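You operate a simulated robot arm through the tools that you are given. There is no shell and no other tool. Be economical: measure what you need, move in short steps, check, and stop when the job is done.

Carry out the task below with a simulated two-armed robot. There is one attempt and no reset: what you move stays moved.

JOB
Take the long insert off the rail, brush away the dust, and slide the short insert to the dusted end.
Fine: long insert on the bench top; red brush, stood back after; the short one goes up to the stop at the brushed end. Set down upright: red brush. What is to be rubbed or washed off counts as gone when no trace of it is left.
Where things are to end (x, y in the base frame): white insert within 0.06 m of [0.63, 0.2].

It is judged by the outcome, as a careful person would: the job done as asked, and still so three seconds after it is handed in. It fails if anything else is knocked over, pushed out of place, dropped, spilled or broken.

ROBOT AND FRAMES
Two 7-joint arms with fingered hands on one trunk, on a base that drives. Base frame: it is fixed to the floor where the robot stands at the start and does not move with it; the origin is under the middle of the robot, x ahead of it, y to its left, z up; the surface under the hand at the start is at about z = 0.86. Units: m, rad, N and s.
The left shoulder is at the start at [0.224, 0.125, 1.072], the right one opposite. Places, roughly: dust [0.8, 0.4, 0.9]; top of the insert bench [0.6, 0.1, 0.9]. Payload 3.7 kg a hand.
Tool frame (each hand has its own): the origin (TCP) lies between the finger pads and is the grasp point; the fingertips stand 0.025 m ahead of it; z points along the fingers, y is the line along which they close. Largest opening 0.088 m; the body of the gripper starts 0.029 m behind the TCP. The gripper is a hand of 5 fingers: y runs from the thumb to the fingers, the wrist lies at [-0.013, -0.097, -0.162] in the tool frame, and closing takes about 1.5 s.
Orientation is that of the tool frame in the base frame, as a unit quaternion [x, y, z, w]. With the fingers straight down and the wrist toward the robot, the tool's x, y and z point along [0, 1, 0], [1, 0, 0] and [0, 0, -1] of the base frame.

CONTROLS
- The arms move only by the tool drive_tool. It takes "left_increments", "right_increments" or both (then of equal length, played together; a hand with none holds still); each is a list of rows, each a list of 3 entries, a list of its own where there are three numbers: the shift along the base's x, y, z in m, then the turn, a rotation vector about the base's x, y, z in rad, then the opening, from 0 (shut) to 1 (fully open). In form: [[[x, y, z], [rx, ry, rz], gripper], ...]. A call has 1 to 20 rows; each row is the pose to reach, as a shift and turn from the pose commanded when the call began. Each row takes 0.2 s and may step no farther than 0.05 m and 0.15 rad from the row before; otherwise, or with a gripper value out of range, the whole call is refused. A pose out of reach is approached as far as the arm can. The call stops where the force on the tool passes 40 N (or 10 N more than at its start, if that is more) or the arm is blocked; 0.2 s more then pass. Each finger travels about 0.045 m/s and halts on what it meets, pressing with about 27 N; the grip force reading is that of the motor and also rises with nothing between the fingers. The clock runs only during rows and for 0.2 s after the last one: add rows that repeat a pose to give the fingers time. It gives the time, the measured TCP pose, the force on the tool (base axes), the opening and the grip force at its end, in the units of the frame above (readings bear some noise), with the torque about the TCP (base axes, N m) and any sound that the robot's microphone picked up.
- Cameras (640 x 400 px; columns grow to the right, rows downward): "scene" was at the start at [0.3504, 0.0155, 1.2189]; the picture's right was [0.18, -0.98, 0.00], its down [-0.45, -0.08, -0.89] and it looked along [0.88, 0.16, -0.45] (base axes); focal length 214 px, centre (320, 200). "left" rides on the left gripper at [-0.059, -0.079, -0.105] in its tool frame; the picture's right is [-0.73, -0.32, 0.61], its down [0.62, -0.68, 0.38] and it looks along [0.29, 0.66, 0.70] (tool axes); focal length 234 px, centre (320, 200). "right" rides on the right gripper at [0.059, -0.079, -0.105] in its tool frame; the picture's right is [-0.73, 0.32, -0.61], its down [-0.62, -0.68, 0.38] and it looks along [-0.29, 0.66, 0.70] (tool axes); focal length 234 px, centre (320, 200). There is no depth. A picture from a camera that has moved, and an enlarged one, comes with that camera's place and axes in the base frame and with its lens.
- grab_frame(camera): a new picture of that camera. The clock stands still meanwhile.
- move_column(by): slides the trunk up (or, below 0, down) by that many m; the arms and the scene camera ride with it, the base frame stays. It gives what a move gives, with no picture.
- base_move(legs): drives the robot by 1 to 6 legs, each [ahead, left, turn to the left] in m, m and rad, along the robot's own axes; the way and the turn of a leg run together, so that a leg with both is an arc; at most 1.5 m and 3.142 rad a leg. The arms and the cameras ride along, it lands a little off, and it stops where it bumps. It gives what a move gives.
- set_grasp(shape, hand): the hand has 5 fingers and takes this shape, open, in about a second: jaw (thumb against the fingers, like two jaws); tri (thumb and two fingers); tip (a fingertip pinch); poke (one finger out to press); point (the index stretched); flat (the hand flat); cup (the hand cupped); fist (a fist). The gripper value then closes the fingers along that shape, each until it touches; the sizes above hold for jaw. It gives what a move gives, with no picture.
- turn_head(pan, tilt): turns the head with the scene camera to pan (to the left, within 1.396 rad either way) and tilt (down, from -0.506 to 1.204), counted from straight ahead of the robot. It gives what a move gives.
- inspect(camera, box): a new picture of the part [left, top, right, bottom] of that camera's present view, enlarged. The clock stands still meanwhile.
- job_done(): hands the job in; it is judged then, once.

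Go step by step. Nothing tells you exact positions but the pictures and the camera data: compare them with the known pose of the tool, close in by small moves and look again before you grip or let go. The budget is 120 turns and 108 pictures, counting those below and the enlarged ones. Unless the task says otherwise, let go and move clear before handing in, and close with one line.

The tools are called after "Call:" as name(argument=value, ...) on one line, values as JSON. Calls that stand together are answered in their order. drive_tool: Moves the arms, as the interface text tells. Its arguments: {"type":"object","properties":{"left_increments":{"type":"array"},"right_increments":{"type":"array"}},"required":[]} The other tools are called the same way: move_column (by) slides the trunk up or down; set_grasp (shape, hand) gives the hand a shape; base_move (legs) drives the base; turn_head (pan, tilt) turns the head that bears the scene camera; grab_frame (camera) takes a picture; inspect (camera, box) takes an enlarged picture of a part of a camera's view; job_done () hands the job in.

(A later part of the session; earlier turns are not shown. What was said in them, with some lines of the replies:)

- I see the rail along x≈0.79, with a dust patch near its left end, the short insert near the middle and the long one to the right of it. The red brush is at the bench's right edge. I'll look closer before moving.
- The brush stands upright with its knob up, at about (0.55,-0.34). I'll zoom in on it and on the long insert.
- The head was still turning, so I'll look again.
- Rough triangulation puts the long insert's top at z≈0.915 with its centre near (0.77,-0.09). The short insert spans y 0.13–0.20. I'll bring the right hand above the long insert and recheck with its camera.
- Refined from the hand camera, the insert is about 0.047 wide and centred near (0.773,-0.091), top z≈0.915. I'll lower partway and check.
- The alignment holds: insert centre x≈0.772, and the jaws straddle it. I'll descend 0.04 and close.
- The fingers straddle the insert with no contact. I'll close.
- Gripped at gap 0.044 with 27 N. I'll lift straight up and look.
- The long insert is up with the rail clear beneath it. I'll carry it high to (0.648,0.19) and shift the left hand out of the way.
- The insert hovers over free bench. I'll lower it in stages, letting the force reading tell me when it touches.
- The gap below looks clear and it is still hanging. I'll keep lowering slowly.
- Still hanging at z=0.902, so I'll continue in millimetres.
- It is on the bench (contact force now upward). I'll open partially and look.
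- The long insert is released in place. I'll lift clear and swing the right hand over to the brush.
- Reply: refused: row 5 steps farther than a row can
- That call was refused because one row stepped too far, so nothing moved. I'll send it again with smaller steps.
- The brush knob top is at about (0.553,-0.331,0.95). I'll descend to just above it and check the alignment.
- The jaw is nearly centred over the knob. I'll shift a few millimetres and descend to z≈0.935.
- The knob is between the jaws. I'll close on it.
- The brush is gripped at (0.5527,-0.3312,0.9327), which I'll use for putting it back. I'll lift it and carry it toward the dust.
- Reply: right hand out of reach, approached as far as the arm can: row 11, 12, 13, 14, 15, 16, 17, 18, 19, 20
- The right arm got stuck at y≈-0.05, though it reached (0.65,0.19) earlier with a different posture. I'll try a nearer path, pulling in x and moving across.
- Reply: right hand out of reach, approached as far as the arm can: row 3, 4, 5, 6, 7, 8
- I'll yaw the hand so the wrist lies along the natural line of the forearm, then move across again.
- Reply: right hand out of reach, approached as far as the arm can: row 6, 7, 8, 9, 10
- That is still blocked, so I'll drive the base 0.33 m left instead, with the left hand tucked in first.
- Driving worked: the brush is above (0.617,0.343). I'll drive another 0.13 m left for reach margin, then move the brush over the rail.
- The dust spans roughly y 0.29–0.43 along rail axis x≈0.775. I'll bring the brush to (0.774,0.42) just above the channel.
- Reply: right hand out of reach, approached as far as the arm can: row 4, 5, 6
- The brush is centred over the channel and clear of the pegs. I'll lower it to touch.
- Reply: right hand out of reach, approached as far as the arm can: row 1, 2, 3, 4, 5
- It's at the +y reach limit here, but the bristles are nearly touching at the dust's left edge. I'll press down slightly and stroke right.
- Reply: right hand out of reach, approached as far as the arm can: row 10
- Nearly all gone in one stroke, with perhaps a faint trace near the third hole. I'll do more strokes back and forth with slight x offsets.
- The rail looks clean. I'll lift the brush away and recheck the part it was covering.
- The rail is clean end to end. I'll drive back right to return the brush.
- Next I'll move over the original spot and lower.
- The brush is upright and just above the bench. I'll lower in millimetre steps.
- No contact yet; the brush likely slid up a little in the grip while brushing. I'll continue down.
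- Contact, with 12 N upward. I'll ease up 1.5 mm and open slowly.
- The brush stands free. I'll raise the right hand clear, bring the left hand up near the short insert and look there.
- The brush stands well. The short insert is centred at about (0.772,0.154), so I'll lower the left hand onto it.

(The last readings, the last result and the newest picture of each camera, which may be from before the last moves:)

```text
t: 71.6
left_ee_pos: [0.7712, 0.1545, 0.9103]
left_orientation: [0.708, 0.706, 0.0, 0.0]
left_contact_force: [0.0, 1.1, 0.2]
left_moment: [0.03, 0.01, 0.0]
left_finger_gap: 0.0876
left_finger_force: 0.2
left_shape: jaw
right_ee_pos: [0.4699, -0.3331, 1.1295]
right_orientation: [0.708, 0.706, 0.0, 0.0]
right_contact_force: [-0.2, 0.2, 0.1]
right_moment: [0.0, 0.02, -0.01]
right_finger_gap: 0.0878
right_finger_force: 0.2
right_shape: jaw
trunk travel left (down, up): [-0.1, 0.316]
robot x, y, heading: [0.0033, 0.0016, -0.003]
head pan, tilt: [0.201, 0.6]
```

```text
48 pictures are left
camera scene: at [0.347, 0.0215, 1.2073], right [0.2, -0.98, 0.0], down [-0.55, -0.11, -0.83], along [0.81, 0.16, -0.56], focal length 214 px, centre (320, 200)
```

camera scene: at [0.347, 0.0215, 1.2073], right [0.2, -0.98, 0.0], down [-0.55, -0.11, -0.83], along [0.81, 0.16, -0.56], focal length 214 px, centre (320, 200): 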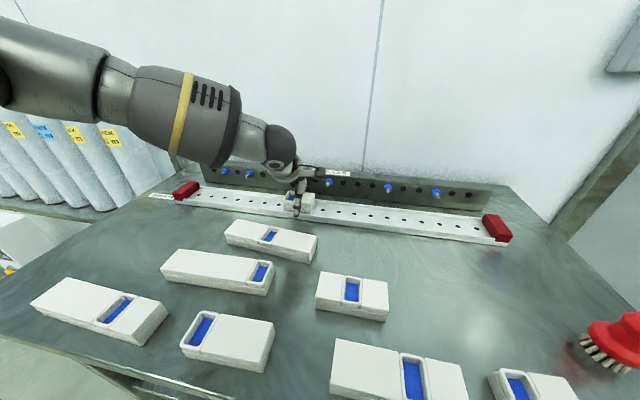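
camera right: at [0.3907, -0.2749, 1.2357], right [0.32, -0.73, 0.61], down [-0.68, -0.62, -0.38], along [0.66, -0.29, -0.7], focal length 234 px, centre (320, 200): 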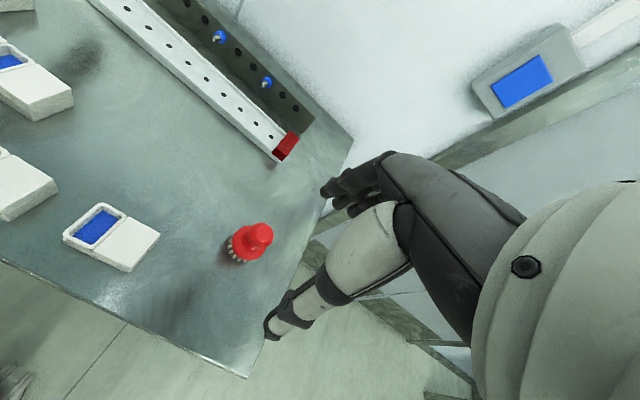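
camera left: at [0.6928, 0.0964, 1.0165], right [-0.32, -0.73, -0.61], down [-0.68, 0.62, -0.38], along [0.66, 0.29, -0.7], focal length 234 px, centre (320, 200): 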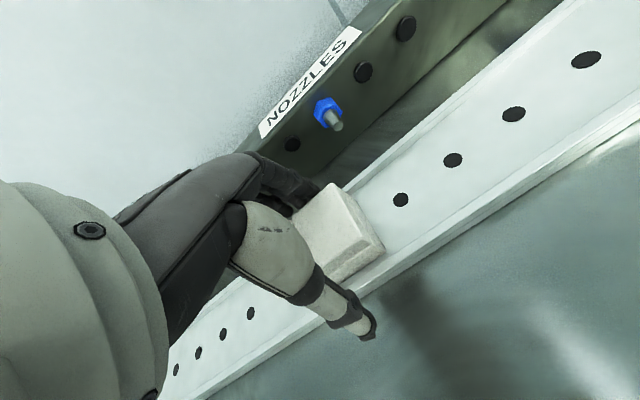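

Straddling well. I'll close gently onto the short insert.

Call:
drive_tool(left_increments=[[[0.001, 0, 0], [0, 0, 0], 0.7], [[0.001, 0, 0], [0, 0, 0], 0.5], [[0.001, 0, 0], [0, 0, 0], 0.35], [[0.001, 0, 0], [0, 0, 0], 0.35], [[0.001, 0, 0], [0, 0, 0], 0.35], [[0.001, 0, 0], [0, 0, 0], 0.35], [[0.001, 0, 0], [0, 0, 0], 0.35]])

Call:
grab_frame(camera="left")

```text
t: 73.2
left_ee_pos: [0.7728, 0.1557, 0.9128]
left_orientation: [0.707, 0.707, 0.0, 0.0]
left_contact_force: [0.7, 0.3, 0.5]
left_moment: [0.04, -0.03, -0.11]
left_finger_gap: 0.0446
left_finger_force: 26.6
left_shape: jaw
right_ee_pos: [0.4691, -0.3309, 1.1295]
right_orientation: [0.708, 0.707, -0.001, -0.001]
right_contact_force: [0.0, -0.2, 0.8]
right_moment: [-0.01, -0.02, 0.0]
right_finger_gap: 0.0878
right_finger_force: 0.0
right_shape: jaw
trunk travel left (down, up): [-0.1, 0.316]
robot x, y, heading: [0.0008, 0.0021, -0.001]
head pan, tilt: [0.201, 0.6]
```

```text
47 pictures are left
camera left: at [0.694, 0.0966, 1.0165], right [-0.32, -0.73, -0.61], down [-0.68, 0.62, -0.38], along [0.66, 0.29, -0.7], focal length 234 px, centre (320, 200)
```

left: 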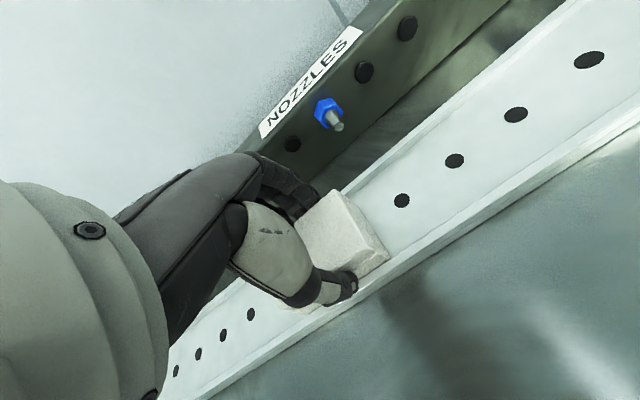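

Gripped at gap 0.0446. I'll slide it left along the rail, 0.22 m first.

Call:
drive_tool(left_increments=[[[0, 0.02, 0], [0, 0, 0], 0.35], [[0, 0.045, 0], [0, 0, 0], 0.35], [[0, 0.07, 0], [0, 0, 0], 0.35], [[0, 0.095, 0], [0, 0, 0], 0.35], [[0, 0.12, 0], [0, 0, 0], 0.35], [[0, 0.145, 0], [0, 0, 0], 0.35], [[0, 0.17, 0], [0, 0, 0], 0.35], [[0, 0.195, 0], [0, 0, 0], 0.35], [[0, 0.22, 0], [0, 0, 0], 0.35], [[0, 0.22, 0], [0, 0, 0], 0.35]])

Call:
inspect(camera="scene", box=[130, 120, 330, 245])

```text
t: 75.4
left_ee_pos: [0.7733, 0.3773, 0.9123]
left_orientation: [0.707, 0.707, 0.0, 0.0]
left_contact_force: [3.9, -0.3, 0.1]
left_moment: [-0.02, -0.07, -0.15]
left_finger_gap: 0.0444
left_finger_force: 27.0
left_shape: jaw
right_ee_pos: [0.4705, -0.3311, 1.1294]
right_orientation: [0.708, 0.706, 0.0, 0.001]
right_contact_force: [1.2, 0.7, 1.3]
right_moment: [0.01, -0.02, -0.03]
right_finger_gap: 0.0877
right_finger_force: 0.1
right_shape: jaw
trunk travel left (down, up): [-0.1, 0.316]
robot x, y, heading: [0.0031, 0.0055, 0.001]
head pan, tilt: [0.201, 0.6]
```

```text
3.20 times, centred on (230, 182) of scene
camera zoom: at [0.3476, 0.0215, 1.207], right [0.2, -0.98, 0.0], down [-0.55, -0.11, -0.82], along [0.81, 0.16, -0.57], focal length 686 px, centre (608, 256)
```

zoom: 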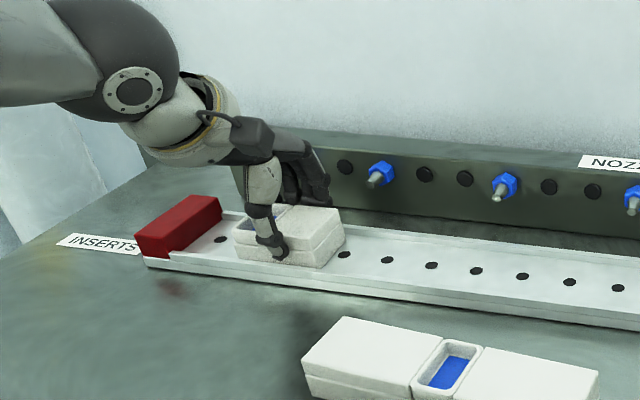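

Sliding cleanly, with about 0.05 m to go. I'll continue slowly toward the stop.

Call:
drive_tool(left_increments=[[[0, 0.01, 0], [0, 0, 0], 0.35], [[0, 0.02, 0], [0, 0, 0], 0.35], [[0, 0.028, 0], [0, 0, 0], 0.35], [[0, 0.034, 0], [0, 0, 0], 0.35], [[0, 0.038, 0], [0, 0, 0], 0.35], [[0, 0.042, 0], [0, 0, 0], 0.35], [[0, 0.045, 0], [0, 0, 0], 0.35]])

Call:
inspect(camera="scene", box=[150, 150, 270, 225])

```text
t: 77.0
left_ee_pos: [0.7718, 0.4189, 0.9128]
left_orientation: [0.709, 0.706, -0.001, 0.001]
left_contact_force: [5.6, -2.4, -1.0]
left_moment: [-0.04, -0.16, -0.19]
left_finger_gap: 0.0442
left_finger_force: 26.7
left_shape: jaw
right_ee_pos: [0.4703, -0.3315, 1.129]
right_orientation: [0.708, 0.706, 0.0, 0.0]
right_contact_force: [0.1, -0.1, 0.4]
right_moment: [0.02, 0.02, -0.01]
right_finger_gap: 0.0876
right_finger_force: 0.1
right_shape: jaw
trunk travel left (down, up): [-0.1, 0.316]
robot x, y, heading: [0.0013, 0.0052, 0.003]
head pan, tilt: [0.201, 0.6]
```

```text
5.33 times, centred on (210, 188) of scene
camera zoom: at [0.3478, 0.0213, 1.2071], right [0.2, -0.98, 0.0], down [-0.55, -0.11, -0.82], along [0.81, 0.16, -0.57], focal length 1144 px, centre (907, 267)
```

zoom: 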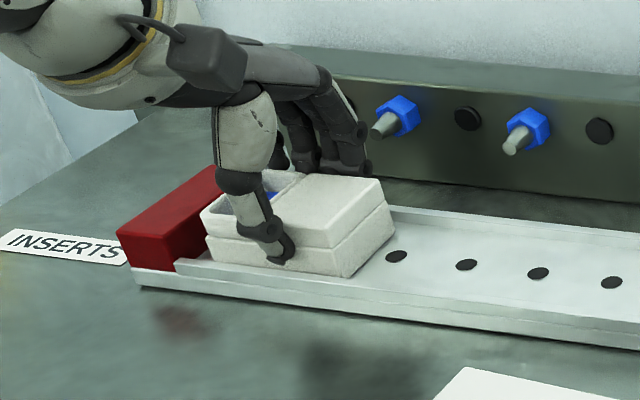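

Close to the stop now, about 1–1.5 cm left. I'll ease x by 1 mm to relieve the side force and go on in small steps.

Call:
drive_tool(left_increments=[[[0.001, 0.003, 0], [0, 0, 0], 0.35], [[0.001, 0.006, 0], [0, 0, 0], 0.35], [[0.001, 0.009, 0], [0, 0, 0], 0.35], [[0.001, 0.012, 0], [0, 0, 0], 0.35], [[0.001, 0.014, 0], [0, 0, 0], 0.35]])

Call:
inspect(camera="scene", box=[150, 150, 270, 225])

```text
t: 78.2
left_ee_pos: [0.7732, 0.4339, 0.9123]
left_orientation: [0.708, 0.707, 0.001, 0.0]
left_contact_force: [0.8, -1.3, 0.2]
left_moment: [-0.01, -0.02, -0.04]
left_finger_gap: 0.0441
left_finger_force: 26.7
left_shape: jaw
right_ee_pos: [0.469, -0.3321, 1.1289]
right_orientation: [0.708, 0.706, 0.0, 0.0]
right_contact_force: [0.3, -0.1, 0.3]
right_moment: [0.01, 0.03, -0.02]
right_finger_gap: 0.0877
right_finger_force: 0.1
right_shape: jaw
trunk travel left (down, up): [-0.1, 0.316]
robot x, y, heading: [0.0024, 0.0032, 0.003]
head pan, tilt: [0.201, 0.6]
```

```text
5.33 times, centred on (210, 188) of scene
camera zoom: at [0.3475, 0.0216, 1.2071], right [0.2, -0.98, 0.0], down [-0.55, -0.11, -0.82], along [0.81, 0.16, -0.57], focal length 1144 px, centre (907, 267)
```

zoom: 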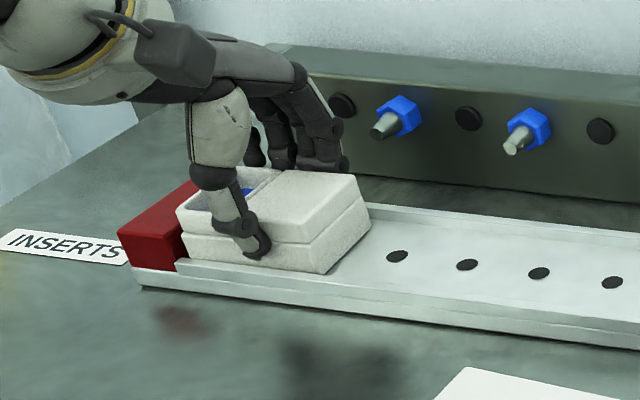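

Only a few millimetres remain, so I'll continue until the force rises.

Call:
drive_tool(left_increments=[[[0, 0.0015, 0], [0, 0, 0], 0.35], [[0, 0.003, 0], [0, 0, 0], 0.35], [[0, 0.0045, 0], [0, 0, 0], 0.35], [[0, 0.006, 0], [0, 0, 0], 0.35], [[0, 0.006, 0], [0, 0, 0], 0.35]])

Call:
inspect(camera="scene", box=[150, 150, 270, 225])

```text
t: 79.4
left_ee_pos: [0.7741, 0.4384, 0.9129]
left_orientation: [0.708, 0.707, 0.001, 0.0]
left_contact_force: [0.0, -9.5, 0.1]
left_moment: [-0.22, 0.0, -0.26]
left_finger_gap: 0.0442
left_finger_force: 26.8
left_shape: jaw
right_ee_pos: [0.4692, -0.334, 1.1281]
right_orientation: [0.707, 0.707, 0.0, 0.0]
right_contact_force: [0.2, 0.4, -0.5]
right_moment: [-0.03, -0.01, 0.01]
right_finger_gap: 0.0878
right_finger_force: 0.1
right_shape: jaw
trunk travel left (down, up): [-0.1, 0.316]
robot x, y, heading: [0.0003, 0.0047, -0.0]
head pan, tilt: [0.201, 0.6]
```

```text
5.33 times, centred on (210, 188) of scene
camera zoom: at [0.3474, 0.0203, 1.2072], right [0.2, -0.98, 0.0], down [-0.55, -0.11, -0.83], along [0.81, 0.16, -0.56], focal length 1144 px, centre (907, 267)
```

zoom: 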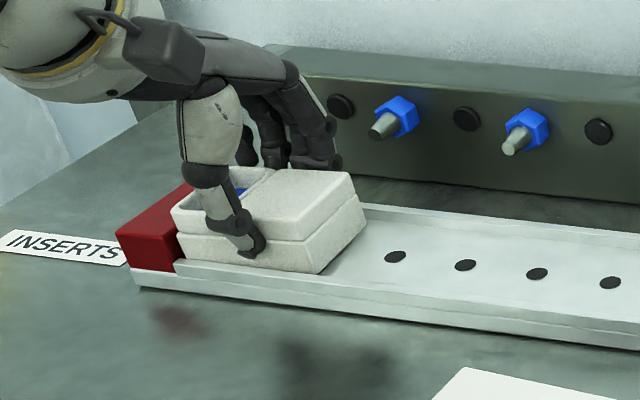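

It's against the stop (−9.5 N). I'll press 1.5 mm more to seat it, then release and lift.

Call:
drive_tool(left_increments=[[[0, 0.0015, 0], [0, 0, 0], 0.35], [[0, 0.0015, 0], [0, 0, 0], 0.35]])

Call:
drive_tool(left_increments=[[[0, 0, 0], [0, 0, 0], 0.6], [[0, 0, 0], [0, 0, 0], 0.75], [[0, 0, 0], [0, 0, 0], 0.85], [[0, 0, 0], [0, 0, 0], 0.85]])

Call:
inspect(camera="scene", box=[150, 150, 270, 225])

Call:
grab_frame(camera="left")

```text
t: 80.0
left_ee_pos: [0.7732, 0.4382, 0.9138]
left_orientation: [0.708, 0.707, 0.001, 0.0]
left_contact_force: [0.5, -14.3, -0.1]
left_moment: [-0.29, 0.03, -0.4]
left_finger_gap: 0.044
left_finger_force: 26.9
left_shape: jaw
right_ee_pos: [0.4695, -0.3338, 1.1285]
right_orientation: [0.708, 0.706, 0.001, -0.001]
right_contact_force: [-0.6, -0.5, 0.8]
right_moment: [-0.02, 0.01, 0.01]
right_finger_gap: 0.0877
right_finger_force: 0.1
right_shape: jaw
trunk travel left (down, up): [-0.1, 0.316]
robot x, y, heading: [-0.0023, 0.0093, 0.0]
head pan, tilt: [0.201, 0.6]
```

```text
t: 81.0
left_ee_pos: [0.7732, 0.4417, 0.9139]
left_orientation: [0.707, 0.707, 0.0, 0.0]
left_contact_force: [0.4, -0.9, -0.9]
left_moment: [0.06, -0.01, -0.01]
left_finger_gap: 0.0748
left_finger_force: 0.0
left_shape: jaw
right_ee_pos: [0.4692, -0.3325, 1.1301]
right_orientation: [0.708, 0.706, 0.0, 0.0]
right_contact_force: [-0.1, 0.3, 0.2]
right_moment: [0.01, -0.03, -0.02]
right_finger_gap: 0.0876
right_finger_force: 0.1
right_shape: jaw
trunk travel left (down, up): [-0.1, 0.316]
robot x, y, heading: [-0.0012, 0.0068, -0.0]
head pan, tilt: [0.201, 0.6]
```

```text
5.33 times, centred on (210, 188) of scene
camera zoom: at [0.3472, 0.0215, 1.2072], right [0.2, -0.98, 0.0], down [-0.55, -0.11, -0.83], along [0.81, 0.16, -0.56], focal length 1144 px, centre (907, 267)
```

zoom: 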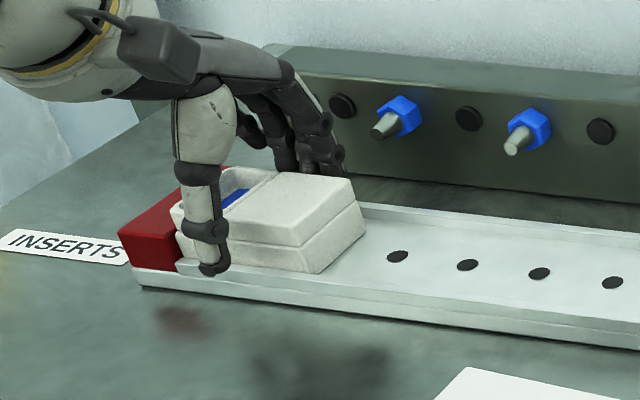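

```text
41 pictures are left
camera left: at [0.695, 0.3839, 1.0179], right [-0.32, -0.73, -0.61], down [-0.68, 0.62, -0.38], along [0.66, 0.29, -0.7], focal length 234 px, centre (320, 200)
```

left: 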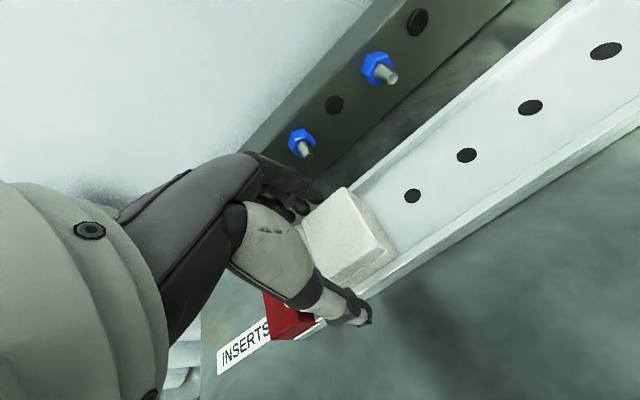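

Released. I'll lift straight up, retract, and do a final survey.

Call:
drive_tool(left_increments=[[[0, 0, 0.03], [0, 0, 0], 0.85], [[0, 0, 0.07], [0, 0, 0], 0.85], [[0, 0, 0.11], [0, 0, 0], 0.85], [[-0.03, 0, 0.14], [0, 0, 0], 0.85], [[-0.07, 0, 0.16], [0, 0, 0], 0.85], [[-0.11, 0, 0.18], [0, 0, 0], 0.85], [[-0.15, 0, 0.2], [0, 0, 0], 0.85], [[-0.19, 0.0, 0.22], [0, 0, 0], 0.85], [[-0.23, 0.0, 0.24], [0, 0, 0], 0.85], [[-0.23, 0.0, 0.24], [0, 0, 0], 0.85]])

Call:
grab_frame(camera="scene")

Call:
inspect(camera="scene", box=[150, 150, 270, 225])

Call:
inspect(camera="scene", box=[230, 160, 390, 260])

```text
t: 83.2
left_ee_pos: [0.5447, 0.4409, 1.154]
left_orientation: [0.708, 0.707, 0.0, -0.001]
left_contact_force: [0.5, 0.4, 0.0]
left_moment: [0.01, -0.01, 0.02]
left_finger_gap: 0.0746
left_finger_force: 0.0
left_shape: jaw
right_ee_pos: [0.4706, -0.3321, 1.1303]
right_orientation: [0.708, 0.706, -0.001, 0.0]
right_contact_force: [0.1, -0.9, 0.5]
right_moment: [0.02, -0.01, -0.02]
right_finger_gap: 0.0875
right_finger_force: 0.1
right_shape: jaw
trunk travel left (down, up): [-0.1, 0.316]
robot x, y, heading: [-0.0015, 0.0039, -0.002]
head pan, tilt: [0.201, 0.6]
```

```text
40 pictures are left
camera scene: at [0.3475, 0.0215, 1.2071], right [0.2, -0.98, 0.0], down [-0.55, -0.11, -0.82], along [0.81, 0.16, -0.57], focal length 214 px, centre (320, 200)
```

scene: 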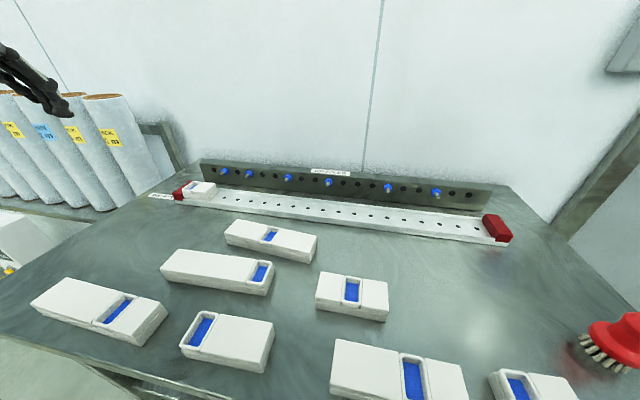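

```text
5.33 times, centred on (210, 188) of scene
camera zoom: at [0.3475, 0.0215, 1.2071], right [0.2, -0.98, 0.0], down [-0.55, -0.11, -0.82], along [0.81, 0.16, -0.57], focal length 1144 px, centre (907, 267)
```

zoom: 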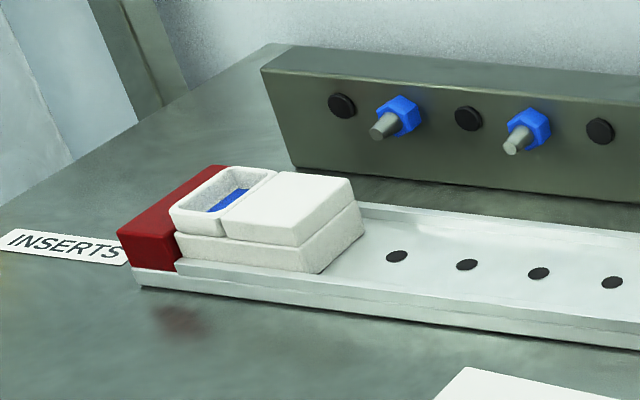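

```text
4.00 times, centred on (310, 210) of scene
camera zoom: at [0.3475, 0.0215, 1.2071], right [0.2, -0.98, 0.0], down [-0.55, -0.11, -0.82], along [0.81, 0.16, -0.57], focal length 858 px, centre (360, 160)
```

zoom: 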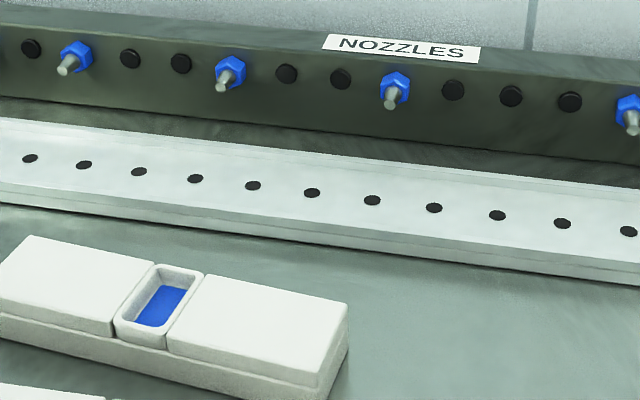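

The rail is clean, the short insert sits against the left stop, the long insert is on the bench near (0.648,0.19), and the brush stands upright in its spot. Both hands are clear, so I'm handing in.

Call:
job_done()

```text
The job is handed in.
```

The job is handed in: the long insert is on the bench top at about (0.648, 0.19), the rail shows no trace of dust, the short insert is against the stop at the brushed end, and the red brush stands upright back in its place.
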